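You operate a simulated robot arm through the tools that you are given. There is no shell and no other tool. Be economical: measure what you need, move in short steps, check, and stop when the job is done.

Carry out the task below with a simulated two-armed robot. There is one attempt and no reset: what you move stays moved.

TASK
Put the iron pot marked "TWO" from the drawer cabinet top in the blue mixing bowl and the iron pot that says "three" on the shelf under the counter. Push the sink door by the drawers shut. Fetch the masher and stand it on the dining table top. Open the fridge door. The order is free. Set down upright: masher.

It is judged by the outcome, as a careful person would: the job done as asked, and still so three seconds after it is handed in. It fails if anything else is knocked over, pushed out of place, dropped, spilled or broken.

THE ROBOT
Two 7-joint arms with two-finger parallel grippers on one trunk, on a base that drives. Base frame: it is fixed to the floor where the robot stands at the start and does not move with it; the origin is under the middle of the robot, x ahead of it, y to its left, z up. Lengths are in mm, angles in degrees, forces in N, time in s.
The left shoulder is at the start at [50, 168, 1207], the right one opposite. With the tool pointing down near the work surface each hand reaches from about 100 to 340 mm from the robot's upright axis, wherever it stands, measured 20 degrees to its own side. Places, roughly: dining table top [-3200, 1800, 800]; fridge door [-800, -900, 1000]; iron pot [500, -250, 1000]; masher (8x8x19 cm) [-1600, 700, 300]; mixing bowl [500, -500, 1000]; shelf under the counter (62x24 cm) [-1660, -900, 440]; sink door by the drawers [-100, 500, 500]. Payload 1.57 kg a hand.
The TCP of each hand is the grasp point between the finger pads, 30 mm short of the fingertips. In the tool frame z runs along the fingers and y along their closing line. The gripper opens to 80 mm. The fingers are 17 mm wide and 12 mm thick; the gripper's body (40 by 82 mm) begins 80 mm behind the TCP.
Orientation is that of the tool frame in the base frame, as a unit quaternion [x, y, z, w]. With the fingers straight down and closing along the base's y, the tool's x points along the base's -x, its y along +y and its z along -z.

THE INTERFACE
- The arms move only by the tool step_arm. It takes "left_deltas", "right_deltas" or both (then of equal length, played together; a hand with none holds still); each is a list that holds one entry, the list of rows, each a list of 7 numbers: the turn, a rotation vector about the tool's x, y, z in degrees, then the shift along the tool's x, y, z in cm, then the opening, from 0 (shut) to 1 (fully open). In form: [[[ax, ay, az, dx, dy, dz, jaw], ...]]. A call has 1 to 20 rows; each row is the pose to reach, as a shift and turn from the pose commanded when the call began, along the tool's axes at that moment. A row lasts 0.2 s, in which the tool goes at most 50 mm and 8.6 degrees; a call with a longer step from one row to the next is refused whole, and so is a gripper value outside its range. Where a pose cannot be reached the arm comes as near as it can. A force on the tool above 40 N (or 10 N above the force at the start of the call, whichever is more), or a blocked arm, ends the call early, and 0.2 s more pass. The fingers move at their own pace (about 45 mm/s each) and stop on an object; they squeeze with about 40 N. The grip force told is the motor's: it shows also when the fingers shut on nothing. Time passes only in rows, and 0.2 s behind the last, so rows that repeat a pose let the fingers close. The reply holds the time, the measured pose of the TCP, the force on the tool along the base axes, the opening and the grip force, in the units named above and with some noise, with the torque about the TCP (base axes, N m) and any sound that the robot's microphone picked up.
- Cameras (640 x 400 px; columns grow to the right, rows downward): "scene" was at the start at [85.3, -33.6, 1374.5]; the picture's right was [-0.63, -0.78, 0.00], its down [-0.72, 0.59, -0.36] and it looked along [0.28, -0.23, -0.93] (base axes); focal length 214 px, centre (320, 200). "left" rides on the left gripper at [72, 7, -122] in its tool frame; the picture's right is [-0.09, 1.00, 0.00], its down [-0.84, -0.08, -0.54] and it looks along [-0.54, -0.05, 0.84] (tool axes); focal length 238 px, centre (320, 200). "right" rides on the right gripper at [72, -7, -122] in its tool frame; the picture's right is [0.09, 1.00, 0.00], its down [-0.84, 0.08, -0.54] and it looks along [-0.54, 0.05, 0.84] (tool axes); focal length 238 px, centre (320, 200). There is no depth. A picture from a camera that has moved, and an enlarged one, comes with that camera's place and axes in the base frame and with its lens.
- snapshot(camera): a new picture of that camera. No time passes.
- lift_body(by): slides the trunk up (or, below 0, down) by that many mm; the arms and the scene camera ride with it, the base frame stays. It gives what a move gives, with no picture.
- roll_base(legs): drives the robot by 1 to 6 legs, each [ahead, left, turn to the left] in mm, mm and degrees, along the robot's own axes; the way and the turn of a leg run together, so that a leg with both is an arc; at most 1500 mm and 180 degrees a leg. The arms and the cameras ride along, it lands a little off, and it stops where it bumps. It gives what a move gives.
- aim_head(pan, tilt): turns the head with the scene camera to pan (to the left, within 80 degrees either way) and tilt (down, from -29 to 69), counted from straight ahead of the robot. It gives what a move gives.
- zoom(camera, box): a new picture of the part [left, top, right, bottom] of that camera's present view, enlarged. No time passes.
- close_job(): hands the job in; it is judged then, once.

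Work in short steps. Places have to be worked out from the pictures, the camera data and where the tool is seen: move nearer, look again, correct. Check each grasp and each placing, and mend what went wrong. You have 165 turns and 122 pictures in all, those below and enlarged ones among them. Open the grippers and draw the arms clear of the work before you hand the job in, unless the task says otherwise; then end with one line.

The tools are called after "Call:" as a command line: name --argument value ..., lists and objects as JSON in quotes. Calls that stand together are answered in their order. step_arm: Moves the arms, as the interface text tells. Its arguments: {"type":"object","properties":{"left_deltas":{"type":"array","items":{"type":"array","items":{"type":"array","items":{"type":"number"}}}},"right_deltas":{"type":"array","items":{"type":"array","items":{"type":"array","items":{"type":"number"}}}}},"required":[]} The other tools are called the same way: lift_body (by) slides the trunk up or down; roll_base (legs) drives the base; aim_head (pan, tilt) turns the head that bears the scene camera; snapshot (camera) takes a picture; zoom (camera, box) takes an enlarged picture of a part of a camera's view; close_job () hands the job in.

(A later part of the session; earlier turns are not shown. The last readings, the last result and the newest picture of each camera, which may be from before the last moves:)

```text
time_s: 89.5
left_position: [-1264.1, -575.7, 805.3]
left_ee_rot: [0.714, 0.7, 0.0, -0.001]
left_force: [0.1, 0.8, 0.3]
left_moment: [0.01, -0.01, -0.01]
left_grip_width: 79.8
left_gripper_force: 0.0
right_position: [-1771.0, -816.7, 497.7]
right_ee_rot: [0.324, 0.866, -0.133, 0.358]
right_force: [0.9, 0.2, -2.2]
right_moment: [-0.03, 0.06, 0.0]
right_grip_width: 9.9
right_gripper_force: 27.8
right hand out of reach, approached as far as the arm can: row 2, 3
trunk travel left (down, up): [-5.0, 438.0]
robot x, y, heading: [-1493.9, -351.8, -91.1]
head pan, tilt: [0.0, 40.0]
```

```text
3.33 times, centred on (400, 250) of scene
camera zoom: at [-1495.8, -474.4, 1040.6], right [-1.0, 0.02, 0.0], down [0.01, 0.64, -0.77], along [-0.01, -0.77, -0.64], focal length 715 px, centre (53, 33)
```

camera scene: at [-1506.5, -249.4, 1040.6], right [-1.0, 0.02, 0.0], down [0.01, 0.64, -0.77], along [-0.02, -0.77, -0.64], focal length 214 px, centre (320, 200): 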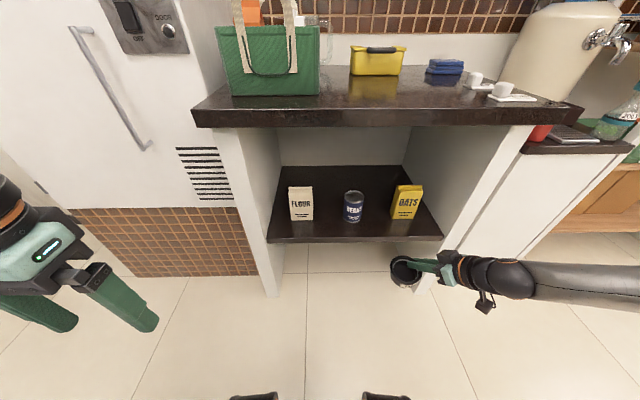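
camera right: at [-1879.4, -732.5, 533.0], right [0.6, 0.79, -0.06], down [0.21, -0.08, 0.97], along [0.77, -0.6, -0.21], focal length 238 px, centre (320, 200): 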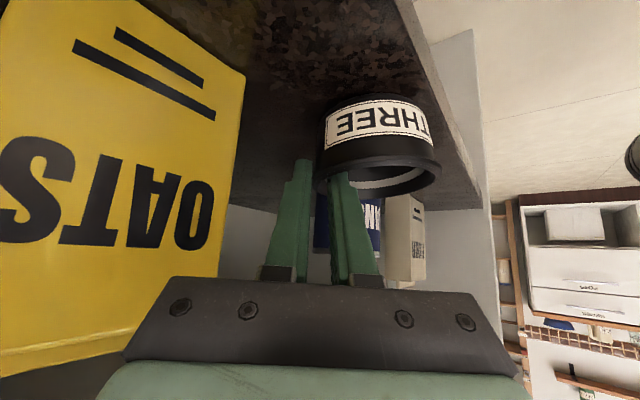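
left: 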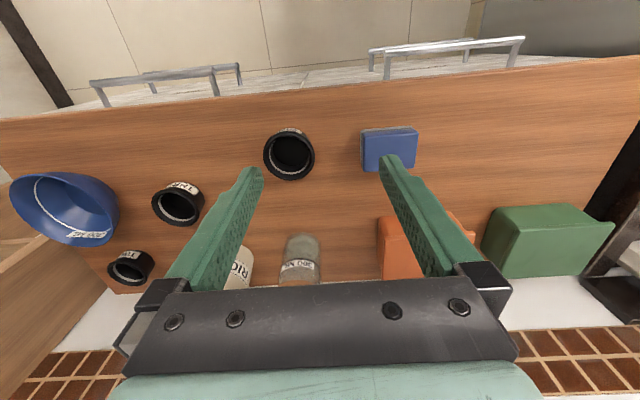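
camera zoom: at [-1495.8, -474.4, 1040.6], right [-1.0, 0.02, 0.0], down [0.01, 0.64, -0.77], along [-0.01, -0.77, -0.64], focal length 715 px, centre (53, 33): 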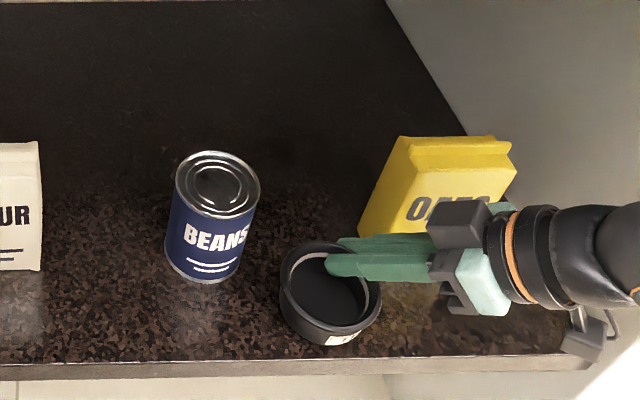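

The arm is at its limit at z 498 with the pot a few mm above the shelf. I use the last 5 mm of trunk travel and add a little yaw while lowering.

Call:
lift_body --by -5

Call:
step_arm --right_deltas '[[[-2.8, 0, -2.8, 0, 0, 0, 0], [-5.6, 0, -5.6, 0.15, 0, 0.15, 0], [-5.6, 0, -5.6, 0.3, 0, 0.3, 0], [-5.6, 0, -5.6, 0.5, 0, 0.5, 0], [-5.6, 0, -5.6, 0.6, 0, 0.6, 0]]]'

Call:
zoom --camera "scene" --box '[320, 190, 480, 310]'

```text
time_s: 90.1
left_position: [-1264.3, -575.5, 799.5]
left_ee_rot: [0.713, 0.701, 0.0, 0.001]
left_force: [-0.5, 0.5, -0.3]
left_moment: [-0.02, -0.03, -0.02]
left_grip_width: 80.2
left_gripper_force: 0.1
right_position: [-1771.2, -817.5, 492.4]
right_ee_rot: [0.324, 0.866, -0.133, 0.358]
right_force: [0.0, -0.4, -1.4]
right_moment: [-0.05, 0.05, -0.01]
right_grip_width: 10.1
right_gripper_force: 27.6
trunk travel left (down, up): [0.0, 443.0]
robot x, y, heading: [-1495.5, -353.0, -91.1]
head pan, tilt: [0.0, 40.0]
```

```text
time_s: 91.3
left_position: [-1265.1, -574.5, 799.4]
left_ee_rot: [0.714, 0.701, 0.001, 0.0]
left_force: [-0.4, -0.4, 0.0]
left_moment: [-0.02, -0.01, 0.0]
left_grip_width: 80.1
left_gripper_force: 0.0
right_position: [-1771.3, -811.5, 497.7]
right_ee_rot: [0.264, 0.886, -0.107, 0.366]
right_force: [1.0, 0.6, -1.5]
right_moment: [-0.03, 0.06, 0.03]
right_grip_width: 10.0
right_gripper_force: 28.4
right hand out of reach, approached as far as the arm can: row 2, 3, 4, 5
trunk travel left (down, up): [0.0, 443.0]
robot x, y, heading: [-1498.8, -353.2, -91.5]
head pan, tilt: [0.0, 40.0]
```

```text
3.33 times, centred on (400, 250) of scene
camera zoom: at [-1495.8, -474.4, 1035.6], right [-1.0, 0.02, 0.0], down [0.01, 0.64, -0.77], along [-0.01, -0.77, -0.64], focal length 715 px, centre (53, 33)
```

zoom: 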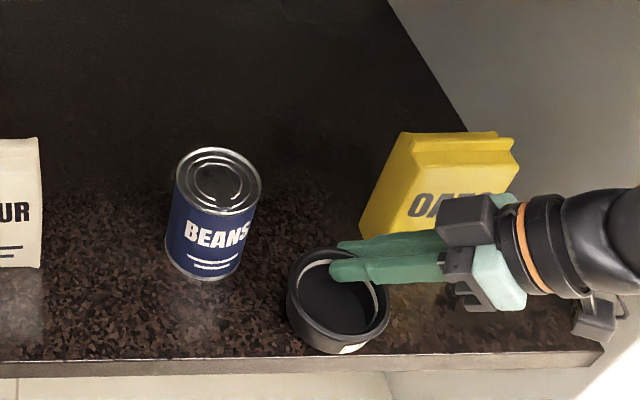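

More yaw made the forward distance the limit. I raise slightly, pull the arm back 45 mm, and advance the base by about 55 mm instead.

Call:
step_arm --right_deltas '[[[0, 0, 0, -0.9, 0, -0.9, 0], [0, 0, 0, -0.2, 1.9, -1.8, 0], [0, 0, 0, 0.66, 3.8, -2.8, 0], [0, 0, 0, 0.66, 3.8, -2.8, 0]]]'

Call:
roll_base --legs '[[55, 0, 0]]'

Call:
step_arm --right_deltas '[[[0, 0, 0, 0.6, 0, 0.6, 0], [0, 0, 0, 1.2, 0, 1.2, 0], [0, 0, 0, 1.5, 0, 1.5, 0], [0, 0, 0, 1.5, 0, 1.5, 0]]]'

Call:
zoom --camera "scene" --box '[320, 190, 480, 310]'

```text
time_s: 92.3
left_position: [-1264.5, -574.0, 801.0]
left_ee_rot: [0.713, 0.701, 0.0, 0.0]
left_force: [0.4, 0.2, 0.8]
left_moment: [0.01, -0.01, 0.02]
left_grip_width: 80.1
left_gripper_force: 0.0
right_position: [-1769.6, -767.3, 510.9]
right_ee_rot: [0.264, 0.885, -0.108, 0.367]
right_force: [0.0, -0.6, -2.5]
right_moment: [-0.06, 0.01, 0.01]
right_grip_width: 9.8
right_gripper_force: 28.2
trunk travel left (down, up): [0.0, 443.0]
robot x, y, heading: [-1496.5, -348.9, -90.9]
head pan, tilt: [0.0, 40.0]
```

```text
time_s: 93.2
left_position: [-1265.1, -629.5, 799.1]
left_ee_rot: [0.713, 0.701, 0.0, 0.0]
left_force: [0.1, -0.4, -0.5]
left_moment: [-0.06, -0.01, 0.0]
left_grip_width: 80.4
left_gripper_force: 0.1
right_position: [-1771.9, -822.9, 512.3]
right_ee_rot: [0.264, 0.886, -0.107, 0.366]
right_force: [-0.2, -0.7, -1.4]
right_moment: [-0.08, 0.03, 0.05]
right_grip_width: 9.7
right_gripper_force: 28.2
trunk travel left (down, up): [0.0, 443.0]
robot x, y, heading: [-1496.5, -408.0, -91.1]
head pan, tilt: [0.0, 40.0]
```

```text
time_s: 94.2
left_position: [-1265.1, -628.6, 801.1]
left_ee_rot: [0.713, 0.701, 0.0, -0.001]
left_force: [-0.2, 1.0, -0.2]
left_moment: [0.04, 0.02, 0.0]
left_grip_width: 80.2
left_gripper_force: 0.0
right_position: [-1770.7, -822.4, 489.7]
right_ee_rot: [0.265, 0.885, -0.109, 0.367]
right_force: [-0.7, 0.2, -1.9]
right_moment: [-0.06, 0.02, -0.03]
right_grip_width: 9.8
right_gripper_force: 28.0
trunk travel left (down, up): [0.0, 443.0]
robot x, y, heading: [-1492.8, -402.0, -91.2]
head pan, tilt: [0.0, 40.0]
```

```text
3.33 times, centred on (400, 250) of scene
camera zoom: at [-1496.8, -529.2, 1035.6], right [-1.0, 0.02, 0.0], down [0.01, 0.64, -0.77], along [-0.01, -0.77, -0.64], focal length 715 px, centre (53, 33)
```

zoom: 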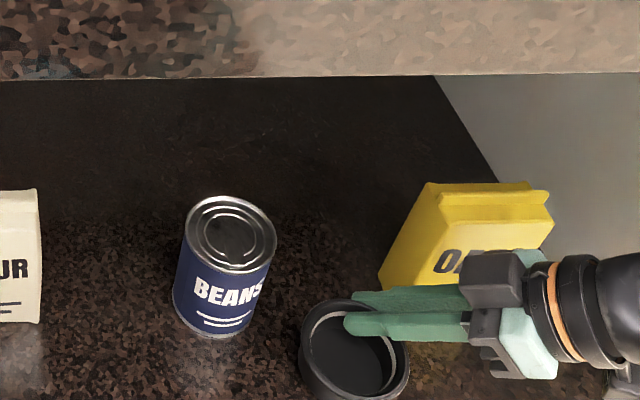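

Now z 490 is reached freely and the pot still hangs. I continue down in small steps.

Call:
step_arm --right_deltas '[[[0, 0, 0, 0.2, 0, 0.2, 0], [0, 0, 0, 0.4, 0, 0.4, 0], [0, 0, 0, 0.6, 0, 0.6, 0], [0, 0, 0, 0.8, 0, 0.8, 0], [0, 0, 0, 0.8, 0, 0.8, 0]]]'

Call:
aim_head --pan 0 --tilt 50

Call:
zoom --camera "scene" --box '[320, 160, 480, 280]'

```text
time_s: 95.4
left_position: [-1265.4, -628.8, 800.1]
left_ee_rot: [0.713, 0.701, 0.0, 0.0]
left_force: [0.3, -0.3, -0.7]
left_moment: [-0.04, -0.01, -0.02]
left_grip_width: 80.2
left_gripper_force: 0.1
right_position: [-1771.3, -822.1, 483.6]
right_ee_rot: [0.263, 0.886, -0.108, 0.367]
right_force: [-1.8, -4.1, 9.4]
right_moment: [0.27, -0.14, -0.04]
right_grip_width: 10.4
right_gripper_force: 28.3
right hand out of reach, approached as far as the arm can: row 4, 5
trunk travel left (down, up): [0.0, 443.0]
robot x, y, heading: [-1496.8, -406.4, -91.1]
head pan, tilt: [0.0, 40.0]
```

```text
time_s: 96.1
left_position: [-1265.1, -628.5, 800.5]
left_ee_rot: [0.713, 0.701, 0.0, 0.0]
left_force: [-0.8, -0.4, 0.6]
left_moment: [-0.01, -0.02, 0.01]
left_grip_width: 79.8
left_gripper_force: 0.0
right_position: [-1771.3, -821.8, 482.9]
right_ee_rot: [0.264, 0.886, -0.108, 0.366]
right_force: [-0.3, -4.4, 9.4]
right_moment: [0.24, -0.17, -0.12]
right_grip_width: 10.0
right_gripper_force: 28.6
trunk travel left (down, up): [0.0, 443.0]
robot x, y, heading: [-1497.3, -403.5, -90.9]
head pan, tilt: [0.0, 50.0]
```

```text
3.33 times, centred on (400, 220) of scene
camera zoom: at [-1496.3, -520.8, 1021.6], right [-1.0, 0.02, 0.0], down [0.01, 0.77, -0.64], along [-0.01, -0.64, -0.77], focal length 715 px, centre (53, 133)
```

zoom: 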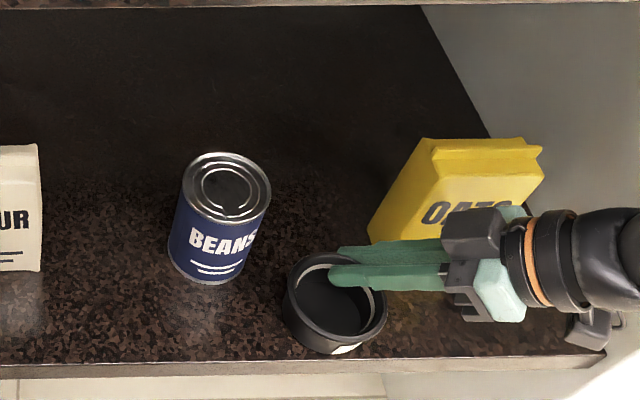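

Firm contact at 9 N, and the pot is well inside the edge. I open slightly and withdraw along the finger axis, back and up to the right.

Call:
step_arm --right_deltas '[[[0, 0, 0, 0, 0, -0.1, 0.25], [0, 0, 0, 0, 0, -0.1, 0.25], [0, 0, 0, 0, 0, -0.1, 0.25], [0, 0, 0, 0, 0, -1.5, 0.25], [0, 0, 0, 0, 0, -4, 0.25], [0, 0, 0, 0, 0, -7, 0.25]]]'

Call:
zoom --camera "scene" --box '[320, 160, 480, 280]'

```text
time_s: 97.5
left_position: [-1265.1, -629.4, 799.7]
left_ee_rot: [0.713, 0.701, 0.0, 0.0]
left_force: [0.0, 0.7, 0.3]
left_moment: [0.02, 0.01, 0.02]
left_grip_width: 80.0
left_gripper_force: 0.1
right_position: [-1811.3, -795.4, 532.8]
right_ee_rot: [0.264, 0.886, -0.107, 0.366]
right_force: [0.6, 0.1, 0.0]
right_moment: [-0.01, -0.05, -0.01]
right_grip_width: 20.1
right_gripper_force: 0.0
trunk travel left (down, up): [0.0, 443.0]
robot x, y, heading: [-1496.1, -404.1, -90.9]
head pan, tilt: [0.0, 50.0]
```

```text
3.33 times, centred on (400, 220) of scene
camera zoom: at [-1496.6, -521.2, 1021.4], right [-1.0, 0.02, 0.0], down [0.01, 0.77, -0.64], along [-0.01, -0.64, -0.77], focal length 715 px, centre (53, 133)
```

zoom: 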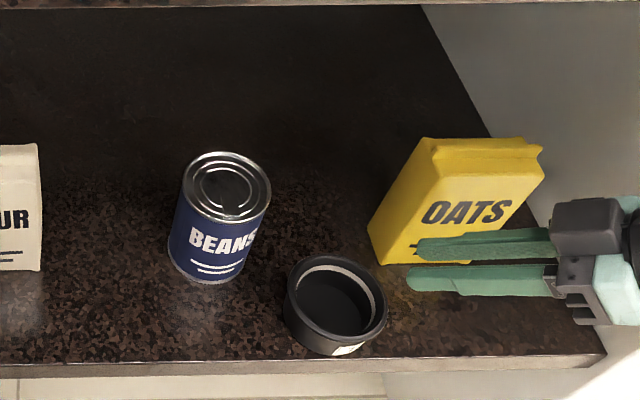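

THREE stands upright on the shelf and nothing else moved. I back off and raise the trunk, then look at the fridge handle for the left hand.

Call:
roll_base --legs '[[-220, 0, 0]]'

Call:
lift_body --by 200

Call:
aim_head --pan 35 --tilt 35

Call:
snapshot --camera "scene"

Call:
snapshot --camera "left"

```text
time_s: 99.2
left_position: [-1261.5, -406.7, 800.4]
left_ee_rot: [0.712, 0.702, 0.0, 0.0]
left_force: [-0.2, -0.7, -0.1]
left_moment: [0.0, -0.01, 0.03]
left_grip_width: 80.1
left_gripper_force: 0.0
right_position: [-1808.2, -576.2, 532.0]
right_ee_rot: [0.263, 0.886, -0.107, 0.366]
right_force: [-0.1, 0.7, 0.4]
right_moment: [0.0, 0.01, -0.01]
right_grip_width: 20.0
right_gripper_force: 0.0
trunk travel left (down, up): [0.0, 443.0]
robot x, y, heading: [-1491.4, -185.5, -91.1]
head pan, tilt: [0.0, 50.0]
```

```text
time_s: 101.4
left_position: [-1260.6, -407.8, 1000.5]
left_ee_rot: [0.713, 0.701, 0.0, 0.0]
left_force: [-0.7, 0.1, 0.5]
left_moment: [-0.03, -0.01, 0.01]
left_grip_width: 79.8
left_gripper_force: 0.1
right_position: [-1808.9, -573.3, 732.9]
right_ee_rot: [0.264, 0.886, -0.108, 0.366]
right_force: [-0.8, 0.0, 0.4]
right_moment: [0.0, -0.02, -0.01]
right_grip_width: 20.2
right_gripper_force: 0.0
trunk travel left (down, up): [-200.0, 243.0]
robot x, y, heading: [-1493.9, -181.8, -90.9]
head pan, tilt: [0.0, 50.0]
```

```text
time_s: 102.4
left_position: [-1261.5, -408.5, 1000.5]
left_ee_rot: [0.713, 0.702, 0.0, 0.0]
left_force: [0.2, -0.1, -0.1]
left_moment: [-0.01, 0.01, 0.0]
left_grip_width: 80.1
left_gripper_force: 0.0
right_position: [-1807.6, -575.1, 731.2]
right_ee_rot: [0.264, 0.886, -0.108, 0.366]
right_force: [0.3, 0.4, 0.5]
right_moment: [0.0, -0.02, -0.01]
right_grip_width: 19.9
right_gripper_force: 0.1
trunk travel left (down, up): [-200.0, 243.0]
robot x, y, heading: [-1492.6, -183.2, -90.6]
head pan, tilt: [35.0, 35.0]
```

```text
58 pictures are left
camera scene: at [-1441.8, -295.8, 1243.1], right [-0.83, -0.56, 0.0], down [-0.32, 0.48, -0.82], along [0.46, -0.68, -0.57], focal length 214 px, centre (320, 200)
```

scene: 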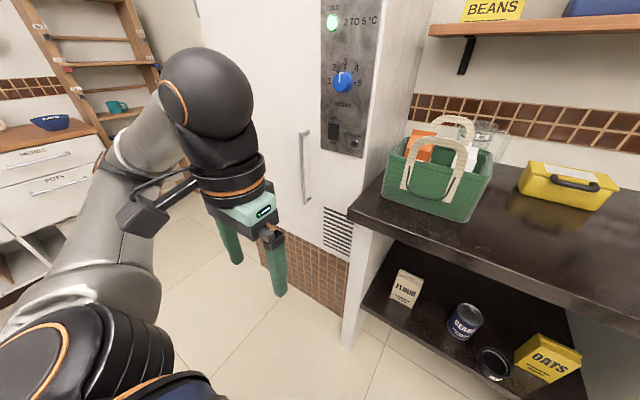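

```text
57 pictures are left
camera left: at [-1254.3, -336.1, 1122.4], right [0.99, -0.11, 0.0], down [-0.09, -0.84, 0.54], along [-0.06, -0.54, -0.84], focal length 238 px, centre (320, 200)
```

left: 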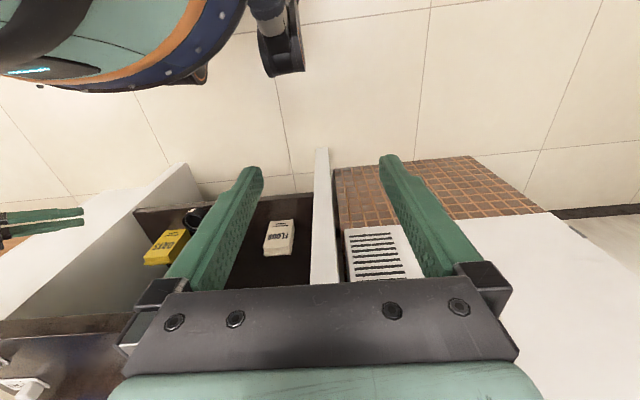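

The handle bar is at about [-1020,-831], z 760–1030. I shift the base left 190 and ahead 80, then bring the left hand in front of the bar with a 45° tilt.

Call:
roll_base --legs '[[0, 190, 0], [80, 0, 0]]'

Call:
step_arm --left_deltas '[[[0, -6, 0, -4, 1, 1.5, 1], [0, -12, 0, -8, 2, 3, 1], [0, -18, 0, -12, 3, 4.5, 1], [0, -24, 0, -16, 4, 6, 1], [0, -30, 0, -19, 5, 8, 1], [0, -38, 0, -21, 5, 9.5, 1], [0, -45, 0, -22, 5, 11, 1], [0, -45, 0, -22, 5, 11, 1]]]'

Call:
snapshot --camera "left"

Call:
snapshot --camera "scene"

```text
time_s: 105.4
left_position: [-1070.7, -490.5, 999.5]
left_ee_rot: [0.712, 0.702, 0.0, 0.0]
left_force: [-0.6, 0.7, -0.5]
left_moment: [0.04, -0.01, -0.01]
left_grip_width: 80.1
left_gripper_force: 0.0
right_position: [-1617.6, -658.3, 731.6]
right_ee_rot: [0.262, 0.886, -0.106, 0.367]
right_force: [0.2, -0.2, -0.7]
right_moment: [-0.01, -0.01, -0.03]
right_grip_width: 20.1
right_gripper_force: 0.0
trunk travel left (down, up): [-200.0, 243.0]
robot x, y, heading: [-1305.2, -268.7, -91.1]
head pan, tilt: [35.0, 35.0]
```

```text
time_s: 107.2
left_position: [-1024.8, -710.6, 890.5]
left_ee_rot: [0.657, 0.649, -0.273, 0.269]
left_force: [0.5, -0.1, 0.1]
left_moment: [0.03, -0.03, -0.04]
left_grip_width: 80.4
left_gripper_force: 0.0
right_position: [-1616.8, -659.2, 732.1]
right_ee_rot: [0.262, 0.886, -0.107, 0.367]
right_force: [0.2, 0.1, 0.1]
right_moment: [-0.01, 0.03, 0.0]
right_grip_width: 20.0
right_gripper_force: 0.1
trunk travel left (down, up): [-200.0, 243.0]
robot x, y, heading: [-1301.0, -270.6, -91.0]
head pan, tilt: [35.0, 35.0]
```

```text
56 pictures are left
camera left: at [-1016.7, -574.4, 925.7], right [0.99, -0.08, 0.07], down [-0.08, -0.21, 0.98], along [-0.06, -0.98, -0.21], focal length 238 px, centre (320, 200)
```

left: 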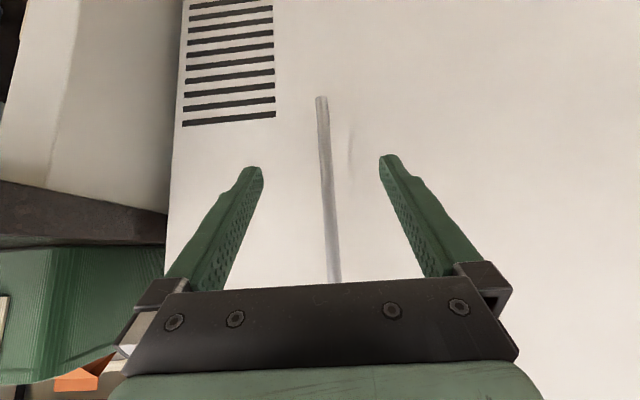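

```text
55 pictures are left
camera scene: at [-1251.9, -378.8, 1243.2], right [-0.83, -0.56, 0.0], down [-0.32, 0.47, -0.82], along [0.46, -0.68, -0.57], focal length 214 px, centre (320, 200)
```

scene: 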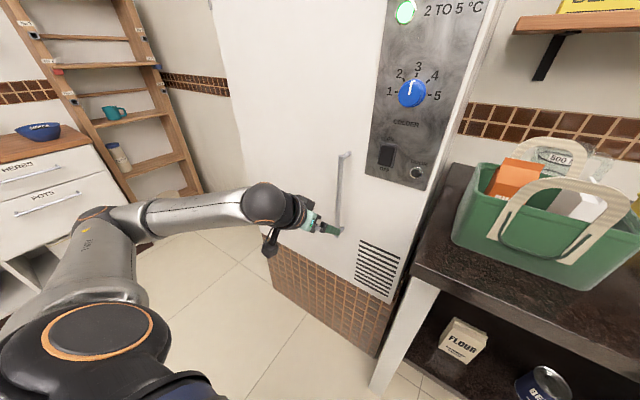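

The bar is centred between the fingers. I advance about 105 mm with force guarding and close.

Call:
step_arm --left_deltas '[[[0, 0, 0, -2, 0, 2, 1], [0, 0, 0, -4, 0, 4, 1], [0, 0, 0, -6, 0, 6, 1], [0, 0, 0, -7.4, 0, 7.4, 1], [0, 0, 0, -7.4, 0, 7.4, 1]]]'

Call:
snapshot --camera "left"

```text
time_s: 108.4
left_position: [-1026.0, -817.0, 890.4]
left_ee_rot: [0.658, 0.649, -0.272, 0.269]
left_force: [-0.1, -0.1, -0.1]
left_moment: [0.01, 0.03, 0.01]
left_grip_width: 79.9
left_gripper_force: 0.0
right_position: [-1618.8, -660.2, 732.3]
right_ee_rot: [0.263, 0.886, -0.108, 0.366]
right_force: [0.2, -0.5, 0.2]
right_moment: [0.0, 0.03, -0.03]
right_grip_width: 19.9
right_gripper_force: 0.0
trunk travel left (down, up): [-200.0, 243.0]
robot x, y, heading: [-1301.1, -266.1, -90.8]
head pan, tilt: [35.0, 35.0]
```

```text
54 pictures are left
camera left: at [-1018.9, -679.3, 926.1], right [0.99, -0.08, 0.07], down [-0.08, -0.21, 0.98], along [-0.06, -0.98, -0.21], focal length 238 px, centre (320, 200)
```

left: 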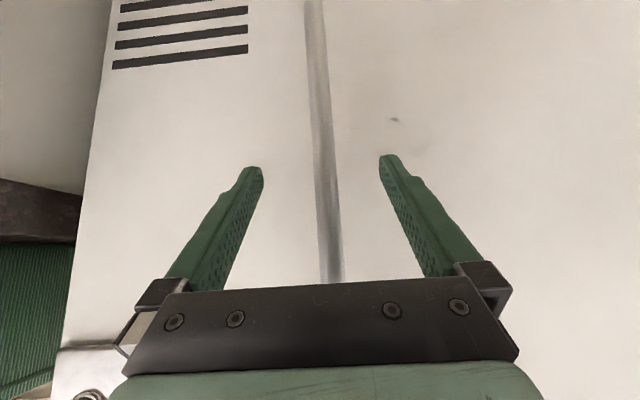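

The bar now fills the gap centre. I close on it.

Call:
step_arm --left_deltas '[[[0, 0, 0, 0, 0, 0, 0.5], [0, 0, 0, 0, 0, 0, 0], [0, 0, 0, 0, 0, 0, 0], [0, 0, 0, 0, 0, 0, 0], [0, 0, 0, 0, 0, 0, 0]]]'

```text
time_s: 109.6
left_position: [-1022.9, -815.4, 890.8]
left_ee_rot: [0.656, 0.651, -0.27, 0.271]
left_force: [14.3, 0.8, 1.6]
left_moment: [0.29, 0.08, 0.07]
left_grip_width: 14.0
left_gripper_force: 22.3
right_position: [-1617.0, -659.4, 733.9]
right_ee_rot: [0.262, 0.886, -0.107, 0.366]
right_force: [0.7, -0.5, -0.4]
right_moment: [0.0, 0.0, 0.0]
right_grip_width: 20.0
right_gripper_force: 0.0
trunk travel left (down, up): [-200.0, 243.0]
robot x, y, heading: [-1300.7, -269.1, -90.8]
head pan, tilt: [35.0, 35.0]
```

The bar is firmly held, 14 mm wide. I pull along the door's arc (hinge about [-564,-870], R≈459), yawing the tool with it for the first 20°.

Call:
step_arm --left_deltas '[[[1.8, 0, 1.8, 1.4, 0.3, -1.4, 0], [3.5, 0, 3.5, 2.8, 0.7, -2.8, 0], [5.3, 0, 5.3, 4.2, 1.2, -4.2, 0], [7.1, 0, 7.1, 5.5, 1.7, -5.5, 0], [8.8, 0, 8.8, 6.9, 2.3, -6.9, 0], [10.6, 0, 10.6, 8.2, 3, -8.2, 0], [12.4, 0, 12.4, 9.5, 3.8, -9.5, 0], [14.1, 0, 14.1, 10.8, 4.7, -10.8, 0], [14.1, 0, 14.1, 10.8, 4.7, -10.8, 0]]]'

Call:
snapshot --camera "scene"

```text
time_s: 111.6
left_position: [-973.7, -663.4, 890.7]
left_ee_rot: [0.759, 0.526, -0.314, 0.22]
left_force: [16.1, -8.7, 9.4]
left_moment: [0.78, -0.15, -0.03]
left_grip_width: 14.2
left_gripper_force: 30.7
right_position: [-1616.2, -658.7, 733.8]
right_ee_rot: [0.262, 0.887, -0.107, 0.366]
right_force: [0.9, 0.1, 0.3]
right_moment: [-0.01, -0.01, 0.01]
right_grip_width: 19.9
right_gripper_force: 0.0
trunk travel left (down, up): [-200.0, 243.0]
robot x, y, heading: [-1303.6, -269.2, -90.9]
head pan, tilt: [35.0, 35.0]
```

```text
53 pictures are left
camera scene: at [-1250.9, -379.2, 1243.1], right [-0.83, -0.56, 0.0], down [-0.32, 0.47, -0.82], along [0.46, -0.68, -0.57], focal length 214 px, centre (320, 200)
```

scene: 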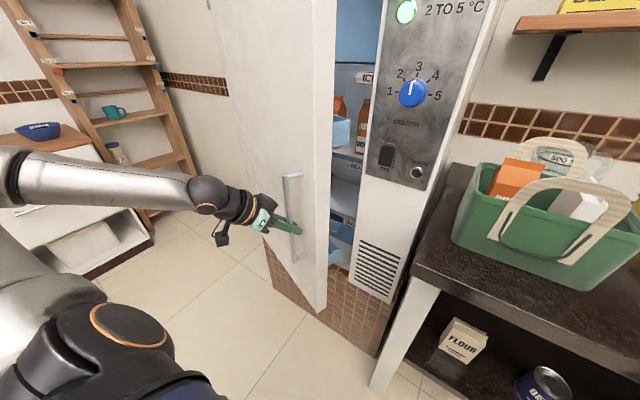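

The door follows nicely, now open about 20°. I continue along the arc for another 30°.

Call:
step_arm --left_deltas '[[[3.5, 0, 3.5, 2.8, 0.7, -2.8, 0], [7.1, 0, 7.1, 5.5, 1.65, -5.5, 0], [10.6, 0, 10.6, 8.2, 3, -8.2, 0], [14.1, 0, 14.1, 10.75, 4.6, -10.75, 0], [17.7, 0, 17.7, 13.2, 6.6, -13.2, 0], [21.2, 0, 21.2, 15.6, 8.8, -15.6, 0], [21.2, 0, 21.2, 15.6, 8.8, -15.6, 0]]]'

Call:
snapshot --camera "scene"

```text
time_s: 113.2
left_position: [-814.3, -492.5, 890.7]
left_ee_rot: [0.869, 0.311, -0.361, 0.135]
left_force: [14.9, -24.5, 16.4]
left_moment: [-0.03, 0.88, -0.03]
left_grip_width: 14.0
left_gripper_force: 30.7
right_position: [-1616.4, -658.5, 731.4]
right_ee_rot: [0.263, 0.887, -0.106, 0.366]
right_force: [0.4, 0.0, 0.0]
right_moment: [0.0, 0.0, -0.01]
right_grip_width: 19.9
right_gripper_force: 0.0
trunk travel left (down, up): [-200.0, 243.0]
robot x, y, heading: [-1302.8, -267.4, -90.7]
head pan, tilt: [35.0, 35.0]
```

```text
52 pictures are left
camera scene: at [-1251.6, -380.7, 1243.1], right [-0.83, -0.56, 0.0], down [-0.32, 0.48, -0.82], along [0.46, -0.68, -0.57], focal length 214 px, centre (320, 200)
```

scene: 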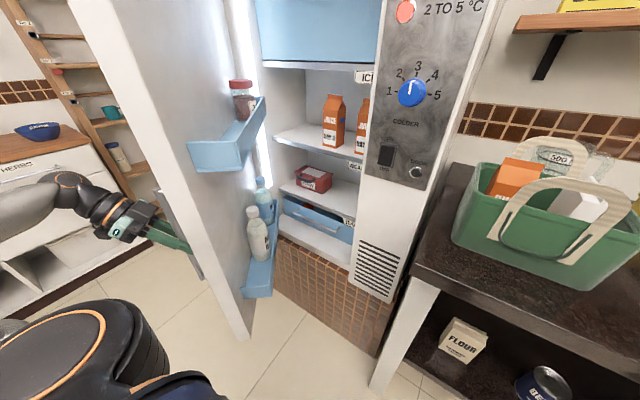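

The door is about 50° open and the door bottles are stable. The force shows my radius is ~8 mm too large, so I correct it and go another 25°.

Call:
step_arm --left_deltas '[[[1.8, 0, 1.8, 1.3, 1.0, -1.3, 0], [3.5, 0, 3.5, 2.7, 1.5, -2.7, 0], [5.3, 0, 5.3, 4.0, 2.0, -4.0, 0], [7.1, 0, 7.1, 5.4, 2.45, -5.4, 0], [10.6, 0, 10.6, 8.0, 3.65, -8.0, 0], [14.1, 0, 14.1, 10.5, 5.25, -10.5, 0], [17.7, 0, 17.7, 13, 7.1, -13, 0], [17.7, 0, 17.7, 13, 7.1, -13, 0]]]'

Call:
snapshot --camera "scene"

```text
time_s: 114.7
left_position: [-664.2, -433.8, 899.2]
left_ee_rot: [0.908, 0.143, -0.384, 0.085]
left_force: [-2.1, 10.8, -5.0]
left_moment: [0.63, 0.72, 0.03]
left_grip_width: 14.5
left_gripper_force: 30.6
left hand out of reach, approached as far as the arm can: row 7
right_position: [-1617.0, -659.1, 731.7]
right_ee_rot: [0.261, 0.887, -0.106, 0.367]
right_force: [-0.3, -0.1, -0.3]
right_moment: [0.03, -0.02, -0.02]
right_grip_width: 19.9
right_gripper_force: 0.1
trunk travel left (down, up): [-200.0, 243.0]
robot x, y, heading: [-1301.7, -267.4, -90.8]
head pan, tilt: [35.0, 35.0]
stopped in row 7 (left hand): the force on the tool passed its limit at 85 N (the readings are from after the stop); the commanded pose is now the measured one
```

```text
51 pictures are left
camera scene: at [-1252.0, -378.3, 1243.0], right [-0.83, -0.56, 0.0], down [-0.32, 0.47, -0.82], along [0.46, -0.68, -0.57], focal length 214 px, centre (320, 200)
```

scene: 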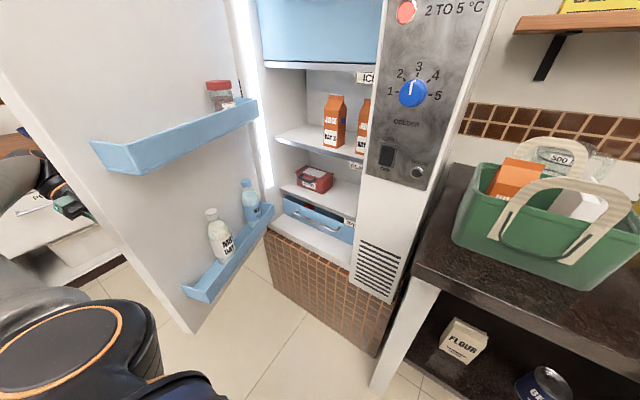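

The door is about 70° open with the contents still standing. I release the bar, withdraw along the fingers, then back the base away.

Call:
step_arm --left_deltas '[[[0, 0, 0, 0, 0, 0, 0.6], [0, 0, 0, 0, 0, 0, 0.7], [0, 0, 0, 0, 0, 0, 0.7], [0, 0, 0, 0, 0, -2.5, 0.7], [0, 0, 0, 0, 0, -5, 0.7], [0, 0, 0, 0, 0, -8, 0.7]]]'

Call:
snapshot --camera "left"

```text
time_s: 116.0
left_position: [-653.2, -435.2, 914.6]
left_ee_rot: [0.907, 0.141, -0.386, 0.091]
left_force: [0.7, 0.4, 0.6]
left_moment: [0.02, 0.01, 0.01]
left_grip_width: 56.0
left_gripper_force: 0.0
left hand out of reach, approached as far as the arm can: row 4, 5, 6
right_position: [-1617.9, -658.7, 730.8]
right_ee_rot: [0.262, 0.886, -0.107, 0.366]
right_force: [-0.2, 0.4, -0.9]
right_moment: [-0.03, 0.03, -0.02]
right_grip_width: 20.1
right_gripper_force: 0.0
trunk travel left (down, up): [-200.0, 243.0]
robot x, y, heading: [-1303.6, -267.7, -90.7]
head pan, tilt: [35.0, 35.0]
```

```text
50 pictures are left
camera left: at [-522.0, -394.9, 947.6], right [0.26, -0.96, 0.12], down [-0.22, 0.07, 0.97], along [-0.94, -0.28, -0.19], focal length 238 px, centre (320, 200)
```

left: 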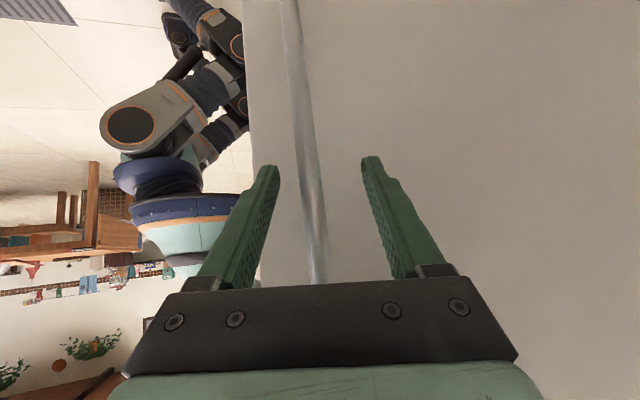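

The arm can't retreat further, so I use the base: 80 mm left (+x) to slide the fingers off the bar, then straight back.

Call:
roll_base --legs '[[0, 80, 0]]'

Call:
snapshot --camera "left"

```text
time_s: 117.4
left_position: [-572.7, -436.4, 915.7]
left_ee_rot: [0.908, 0.141, -0.385, 0.09]
left_force: [-0.4, 0.2, -0.6]
left_moment: [0.01, 0.03, 0.05]
left_grip_width: 56.0
left_gripper_force: 0.0
right_position: [-1537.5, -660.1, 731.6]
right_ee_rot: [0.262, 0.887, -0.107, 0.366]
right_force: [0.0, 0.2, 0.9]
right_moment: [-0.01, 0.01, 0.04]
right_grip_width: 19.8
right_gripper_force: 0.1
trunk travel left (down, up): [-200.0, 243.0]
robot x, y, heading: [-1224.0, -266.3, -90.6]
head pan, tilt: [35.0, 35.0]
```

```text
49 pictures are left
camera left: at [-441.9, -395.6, 947.3], right [0.26, -0.96, 0.12], down [-0.22, 0.06, 0.97], along [-0.94, -0.28, -0.19], focal length 238 px, centre (320, 200)
```

left: 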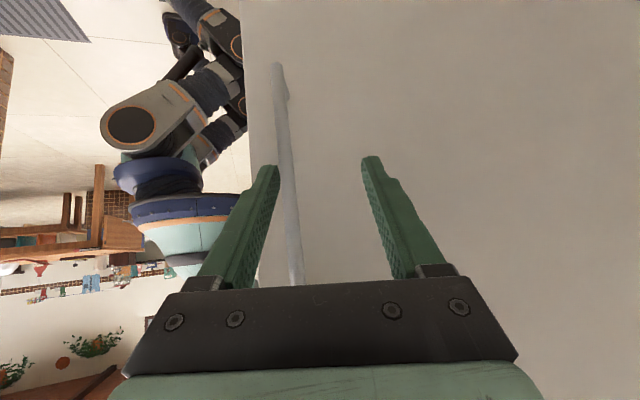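

The hand is clear of the bar. I back the base 250 mm and fold the left hand back in front of the robot.

Call:
roll_base --legs '[[-250, 0, 0]]'

Call:
step_arm --left_deltas '[[[-5.6, 0.4, -5.4, -3.2, -0.2, 2.4, 0.7], [-11.3, 0.9, -10.7, -6.4, -0.4, 4.8, 0.7], [-16.9, 1.3, -16, -9.6, -0.6, 7.2, 0.7], [-22.5, 1.7, -21.4, -12.8, -0.8, 9.6, 0.7], [-28.2, 2.2, -26.7, -16, -1, 12, 0.7], [-33.8, 2.6, -32, -19.2, -1.2, 14.4, 0.7], [-39.4, 3, -37.4, -22.4, -1.4, 16.8, 0.7], [-45, 3.4, -42.7, -25.6, -1.6, 19.2, 0.7], [-50.7, 3.9, -48, -29, -1.7, 21.6, 0.7]]]'

Call:
aim_head --pan 75 --tilt 25

Call:
snapshot --camera "scene"

```text
time_s: 119.2
left_position: [-570.8, -184.7, 915.9]
left_ee_rot: [0.908, 0.14, -0.384, 0.09]
left_force: [0.0, 0.5, -0.4]
left_moment: [0.0, -0.03, 0.0]
left_grip_width: 55.8
left_gripper_force: 0.1
right_position: [-1533.2, -409.7, 732.2]
right_ee_rot: [0.261, 0.887, -0.106, 0.366]
right_force: [0.5, 0.2, 0.5]
right_moment: [0.01, 0.03, -0.02]
right_grip_width: 20.2
right_gripper_force: 0.0
trunk travel left (down, up): [-200.0, 243.0]
robot x, y, heading: [-1218.5, -19.3, -90.6]
head pan, tilt: [35.0, 35.0]
```

```text
time_s: 121.2
left_position: [-862.6, -325.3, 1035.8]
left_ee_rot: [0.665, 0.635, -0.261, 0.294]
left_force: [0.3, 0.2, 0.3]
left_moment: [-0.01, 0.01, -0.01]
left_grip_width: 56.2
left_gripper_force: 0.1
left hand out of reach, approached as far as the arm can: row 7, 8, 9
right_position: [-1534.2, -410.8, 730.5]
right_ee_rot: [0.261, 0.886, -0.106, 0.368]
right_force: [0.0, -0.3, -0.2]
right_moment: [-0.04, -0.04, 0.01]
right_grip_width: 19.8
right_gripper_force: 0.0
trunk travel left (down, up): [-200.0, 243.0]
robot x, y, heading: [-1215.5, -17.4, -90.8]
head pan, tilt: [35.0, 35.0]
```

```text
time_s: 122.3
left_position: [-861.4, -324.2, 1036.7]
left_ee_rot: [0.663, 0.636, -0.263, 0.294]
left_force: [-0.1, 0.0, 0.2]
left_moment: [-0.01, -0.02, -0.01]
left_grip_width: 55.9
left_gripper_force: 0.1
right_position: [-1533.6, -411.0, 732.3]
right_ee_rot: [0.261, 0.887, -0.106, 0.367]
right_force: [0.3, -0.6, -0.3]
right_moment: [0.01, 0.03, 0.0]
right_grip_width: 19.9
right_gripper_force: 0.1
trunk travel left (down, up): [-200.0, 243.0]
robot x, y, heading: [-1220.0, -17.5, -90.6]
head pan, tilt: [75.0, 25.0]
```

```text
48 pictures are left
camera scene: at [-1129.5, -81.7, 1258.9], right [-0.27, -0.96, 0.0], down [-0.41, 0.11, -0.91], along [0.87, -0.25, -0.42], focal length 214 px, centre (320, 200)
```

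scene: 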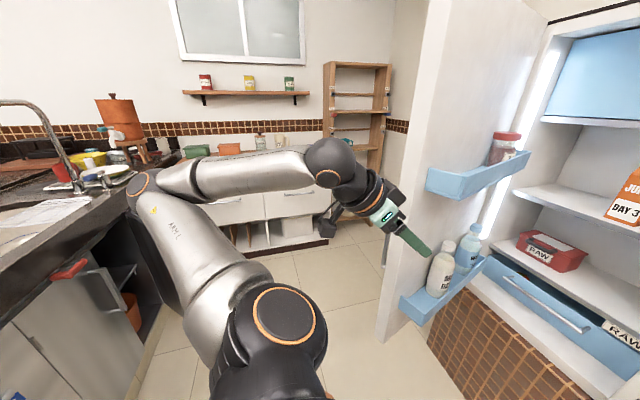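

The fridge door is well open. I zoom in on the sink cabinet to understand its open door.

Call:
zoom --camera "scene" --box '[0, 150, 240, 400]'

```text
1.60 times, centred on (120, 275) of scene
camera zoom: at [-1129.5, -81.7, 1258.9], right [-0.27, -0.96, 0.0], down [-0.41, 0.11, -0.91], along [0.87, -0.25, -0.42], focal length 343 px, centre (640, 80)
```

zoom: 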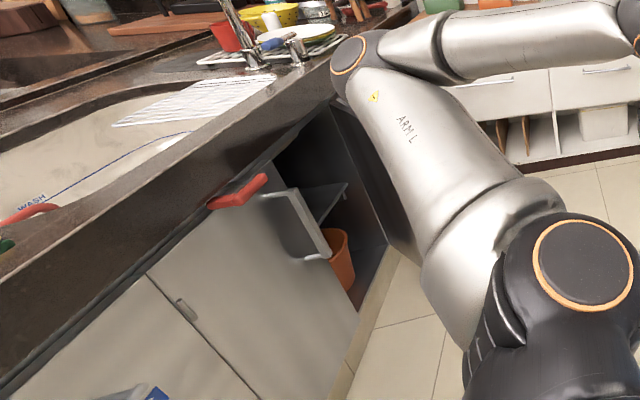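

The cavity by the drawers is partly hidden by my arm. I move away from the fridge door and turn around to face the sink (+y) for a clear view.

Call:
roll_base --legs '[[130, -130, 0], [0, 0, 90], [0, 0, 90]]'

Call:
aim_head --pan -45 --tilt 30

Call:
snapshot --camera "scene"

Call:
aim_head --pan 20 --tilt 35

Call:
snapshot --camera "scene"

```text
time_s: 126.5
left_position: [-893.6, -33.2, 1037.1]
left_ee_rot: [0.3, 0.868, -0.101, 0.383]
left_force: [0.3, 0.4, -0.8]
left_moment: [0.0, 0.01, -0.03]
left_grip_width: 56.0
left_gripper_force: 0.0
right_position: [-1219.4, -619.9, 730.5]
right_ee_rot: [-0.171, 0.908, 0.08, 0.373]
right_force: [-0.7, 0.3, 0.8]
right_moment: [-0.01, -0.02, -0.03]
right_grip_width: 19.9
right_gripper_force: 0.0
trunk travel left (down, up): [-200.0, 243.0]
robot x, y, heading: [-1353.5, -143.4, -36.4]
head pan, tilt: [75.0, 25.0]
stopped in leg 2: the robot was blocked; the commanded pose is now the measured one
```

```text
time_s: 128.5
left_position: [-893.4, -32.1, 1037.2]
left_ee_rot: [0.3, 0.868, -0.101, 0.382]
left_force: [-0.6, -0.6, 0.7]
left_moment: [0.03, -0.03, 0.02]
left_grip_width: 55.8
left_gripper_force: 0.1
right_position: [-1218.2, -619.7, 731.4]
right_ee_rot: [-0.17, 0.909, 0.08, 0.373]
right_force: [0.2, -0.4, 0.6]
right_moment: [-0.02, 0.01, 0.0]
right_grip_width: 19.9
right_gripper_force: 0.0
trunk travel left (down, up): [-200.0, 243.0]
robot x, y, heading: [-1349.5, -143.3, -36.7]
head pan, tilt: [-45.0, 30.0]
```

```text
46 pictures are left
camera scene: at [-1303.0, -254.1, 1251.1], right [-0.99, -0.15, 0.0], down [-0.07, 0.49, -0.87], along [0.13, -0.86, -0.5], focal length 214 px, centre (320, 200)
```

scene: 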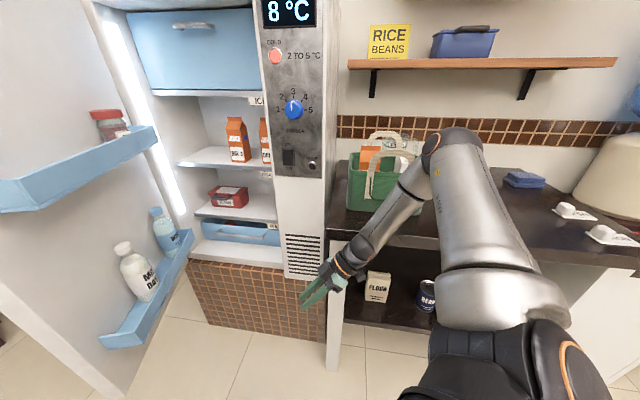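

```text
time_s: 129.8
left_position: [-892.8, -31.6, 1036.5]
left_ee_rot: [0.3, 0.868, -0.1, 0.382]
left_force: [-0.3, 0.1, 0.2]
left_moment: [-0.03, 0.0, -0.01]
left_grip_width: 55.8
left_gripper_force: 0.1
right_position: [-1218.3, -619.9, 730.5]
right_ee_rot: [-0.17, 0.909, 0.08, 0.373]
right_force: [0.0, 0.3, 0.0]
right_moment: [-0.01, 0.0, 0.0]
right_grip_width: 20.0
right_gripper_force: 0.1
trunk travel left (down, up): [-200.0, 243.0]
robot x, y, heading: [-1349.9, -145.2, -36.2]
head pan, tilt: [20.0, 35.0]
```

```text
45 pictures are left
camera scene: at [-1232.2, -189.7, 1243.2], right [-0.28, -0.96, 0.0], down [-0.55, 0.16, -0.82], along [0.78, -0.23, -0.57], focal length 214 px, centre (320, 200)
```

scene: 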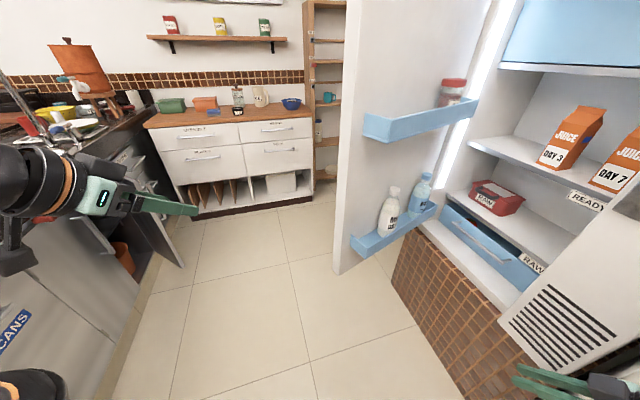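

The open sink door is visible now: hinged next to the drawers, its free edge near [-120,430]. But the turn was blocked, so I look to the left to see what I touched.

Call:
aim_head --pan 80 --tilt 30

Call:
snapshot --camera "scene"

Call:
aim_head --pan -75 --tilt 45

Call:
snapshot --camera "scene"

```text
time_s: 131.1
left_position: [-893.2, -32.3, 1036.7]
left_ee_rot: [0.299, 0.868, -0.1, 0.383]
left_force: [0.1, -0.2, 0.6]
left_moment: [0.02, 0.0, 0.02]
left_grip_width: 56.1
left_gripper_force: 0.0
right_position: [-1217.9, -619.7, 730.8]
right_ee_rot: [-0.169, 0.909, 0.079, 0.373]
right_force: [0.6, 0.2, 0.1]
right_moment: [0.0, 0.03, 0.05]
right_grip_width: 20.0
right_gripper_force: 0.0
trunk travel left (down, up): [-200.0, 243.0]
robot x, y, heading: [-1351.7, -144.2, -36.5]
head pan, tilt: [80.0, 30.0]
```

```text
44 pictures are left
camera scene: at [-1251.1, -102.4, 1250.8], right [0.69, -0.73, 0.0], down [-0.36, -0.35, -0.87], along [0.63, 0.59, -0.5], focal length 214 px, centre (320, 200)
```

scene: 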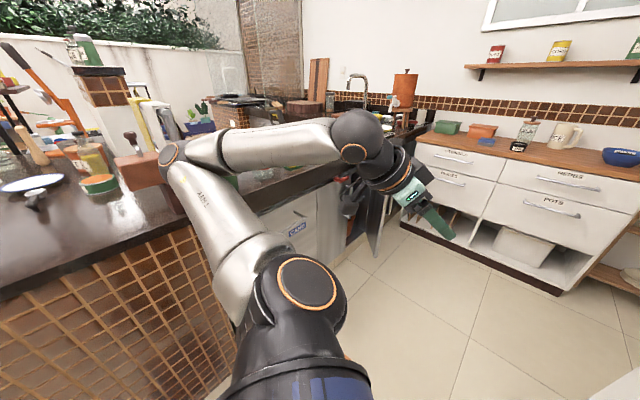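

```text
time_s: 133.5
left_position: [-893.7, -31.5, 1036.7]
left_ee_rot: [0.3, 0.868, -0.1, 0.383]
left_force: [-0.1, 0.1, -0.3]
left_moment: [0.01, 0.0, -0.03]
left_grip_width: 56.1
left_gripper_force: 0.1
right_position: [-1218.2, -619.3, 730.8]
right_ee_rot: [-0.17, 0.909, 0.08, 0.373]
right_force: [1.1, 0.4, 0.1]
right_moment: [0.01, -0.02, -0.01]
right_grip_width: 20.0
right_gripper_force: 0.1
trunk travel left (down, up): [-200.0, 243.0]
robot x, y, heading: [-1353.1, -140.1, -36.5]
head pan, tilt: [-75.0, 45.0]
```

```text
43 pictures are left
camera scene: at [-1346.7, -240.3, 1228.6], right [-0.93, 0.37, 0.0], down [0.26, 0.66, -0.71], along [-0.26, -0.66, -0.71], focal length 214 px, centre (320, 200)
```

scene: 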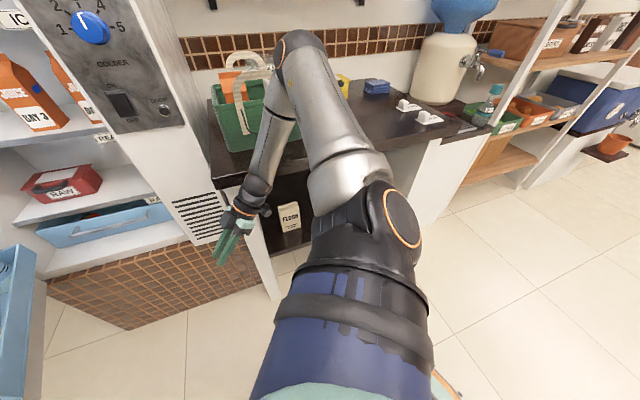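

I check whether the right elbow/forearm is touching the basket.

Call:
zoom --camera "scene" --box '[180, 0, 380, 200]'

```text
2.00 times, centred on (280, 100) of scene
camera zoom: at [-1346.7, -240.3, 1228.6], right [-0.93, 0.37, 0.0], down [0.26, 0.66, -0.71], along [-0.26, -0.66, -0.71], focal length 429 px, centre (400, 400)
```

zoom: 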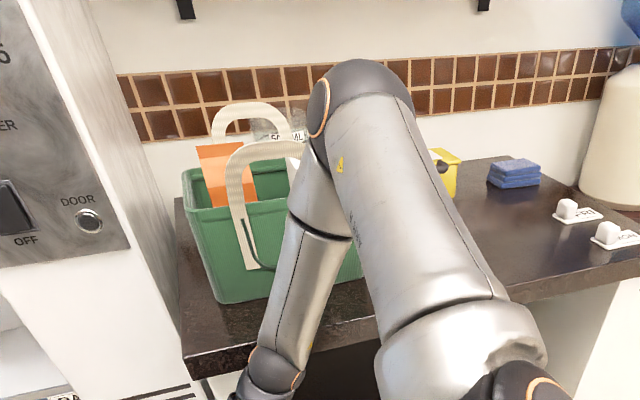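

The right elbow may be against the basket handle. I rotate back 12°, raise the trunk so the elbows clear the counter items, and check the basket.

Call:
roll_base --legs '[[0, 0, -12]]'

Call:
lift_body --by 240

Call:
snapshot --camera "scene"

```text
time_s: 134.7
left_position: [-881.1, -131.1, 1036.0]
left_ee_rot: [0.39, 0.832, -0.139, 0.37]
left_force: [0.0, 1.5, -0.5]
left_moment: [-0.01, 0.04, 0.02]
left_grip_width: 56.0
left_gripper_force: 0.2
right_position: [-1320.9, -638.9, 730.5]
right_ee_rot: [-0.074, 0.921, 0.041, 0.38]
right_force: [0.3, -0.1, 0.0]
right_moment: [0.03, -0.03, -0.02]
right_grip_width: 19.9
right_gripper_force: 0.0
trunk travel left (down, up): [-200.0, 243.0]
robot x, y, heading: [-1351.5, -141.1, -48.6]
head pan, tilt: [-75.0, 45.0]
```

```text
time_s: 137.2
left_position: [-880.4, -132.6, 1277.8]
left_ee_rot: [0.392, 0.831, -0.14, 0.368]
left_force: [-1.0, -0.1, -0.4]
left_moment: [0.0, -0.03, -0.01]
left_grip_width: 56.0
left_gripper_force: 0.0
right_position: [-1321.5, -639.2, 970.6]
right_ee_rot: [-0.074, 0.921, 0.041, 0.381]
right_force: [-1.2, 0.1, -0.5]
right_moment: [0.01, 0.03, 0.02]
right_grip_width: 20.1
right_gripper_force: 0.0
trunk travel left (down, up): [-440.0, 3.0]
robot x, y, heading: [-1354.8, -142.9, -48.4]
head pan, tilt: [-75.0, 45.0]
```

```text
41 pictures are left
camera scene: at [-1367.8, -240.6, 1468.3], right [-0.83, 0.55, 0.0], down [0.39, 0.59, -0.71], along [-0.39, -0.59, -0.71], focal length 214 px, centre (320, 200)
```

scene: 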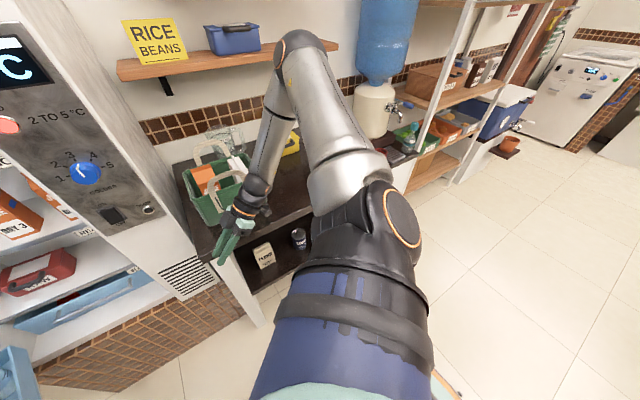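

The basket is upright and in place. I move 100 mm away from that counter, then finish turning to face +y with the elbows above everything.

Call:
roll_base --legs '[[-75, 66, 0], [0, 0, 138]]'

Call:
aim_head --pan 0 --tilt 45

Call:
snapshot --camera "scene"

```text
time_s: 144.1
left_position: [-1709.8, 261.3, 1277.1]
left_ee_rot: [-0.635, 0.664, 0.294, 0.262]
left_force: [0.5, 0.2, 0.5]
left_moment: [0.01, 0.04, -0.05]
left_grip_width: 55.8
left_gripper_force: 0.0
right_position: [-1041.3, 341.0, 970.5]
right_ee_rot: [0.886, -0.264, -0.369, -0.1]
right_force: [0.1, 0.4, 0.8]
right_moment: [0.01, 0.01, 0.0]
right_grip_width: 19.9
right_gripper_force: 0.0
trunk travel left (down, up): [-440.0, 3.0]
robot x, y, heading: [-1349.7, -47.6, 89.2]
head pan, tilt: [-75.0, 45.0]
```

```text
time_s: 145.6
left_position: [-1709.7, 262.5, 1276.4]
left_ee_rot: [-0.636, 0.663, 0.295, 0.262]
left_force: [0.7, -0.2, -0.5]
left_moment: [0.0, -0.02, 0.01]
left_grip_width: 56.0
left_gripper_force: 0.0
right_position: [-1041.0, 341.1, 971.2]
right_ee_rot: [0.886, -0.263, -0.369, -0.1]
right_force: [-0.2, -0.4, 0.7]
right_moment: [0.0, 0.0, -0.03]
right_grip_width: 19.7
right_gripper_force: 0.1
trunk travel left (down, up): [-440.0, 3.0]
robot x, y, heading: [-1353.4, -46.3, 89.4]
head pan, tilt: [0.0, 45.0]
```

```text
40 pictures are left
camera scene: at [-1348.1, 77.6, 1468.4], right [1.0, -0.01, 0.0], down [-0.01, -0.71, -0.71], along [0.01, 0.71, -0.71], focal length 214 px, centre (320, 200)
```

scene: 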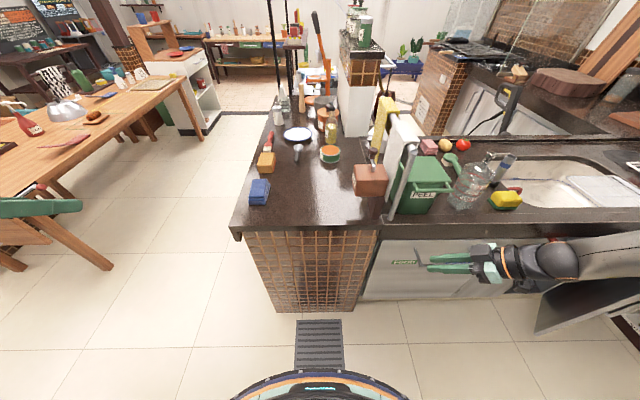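

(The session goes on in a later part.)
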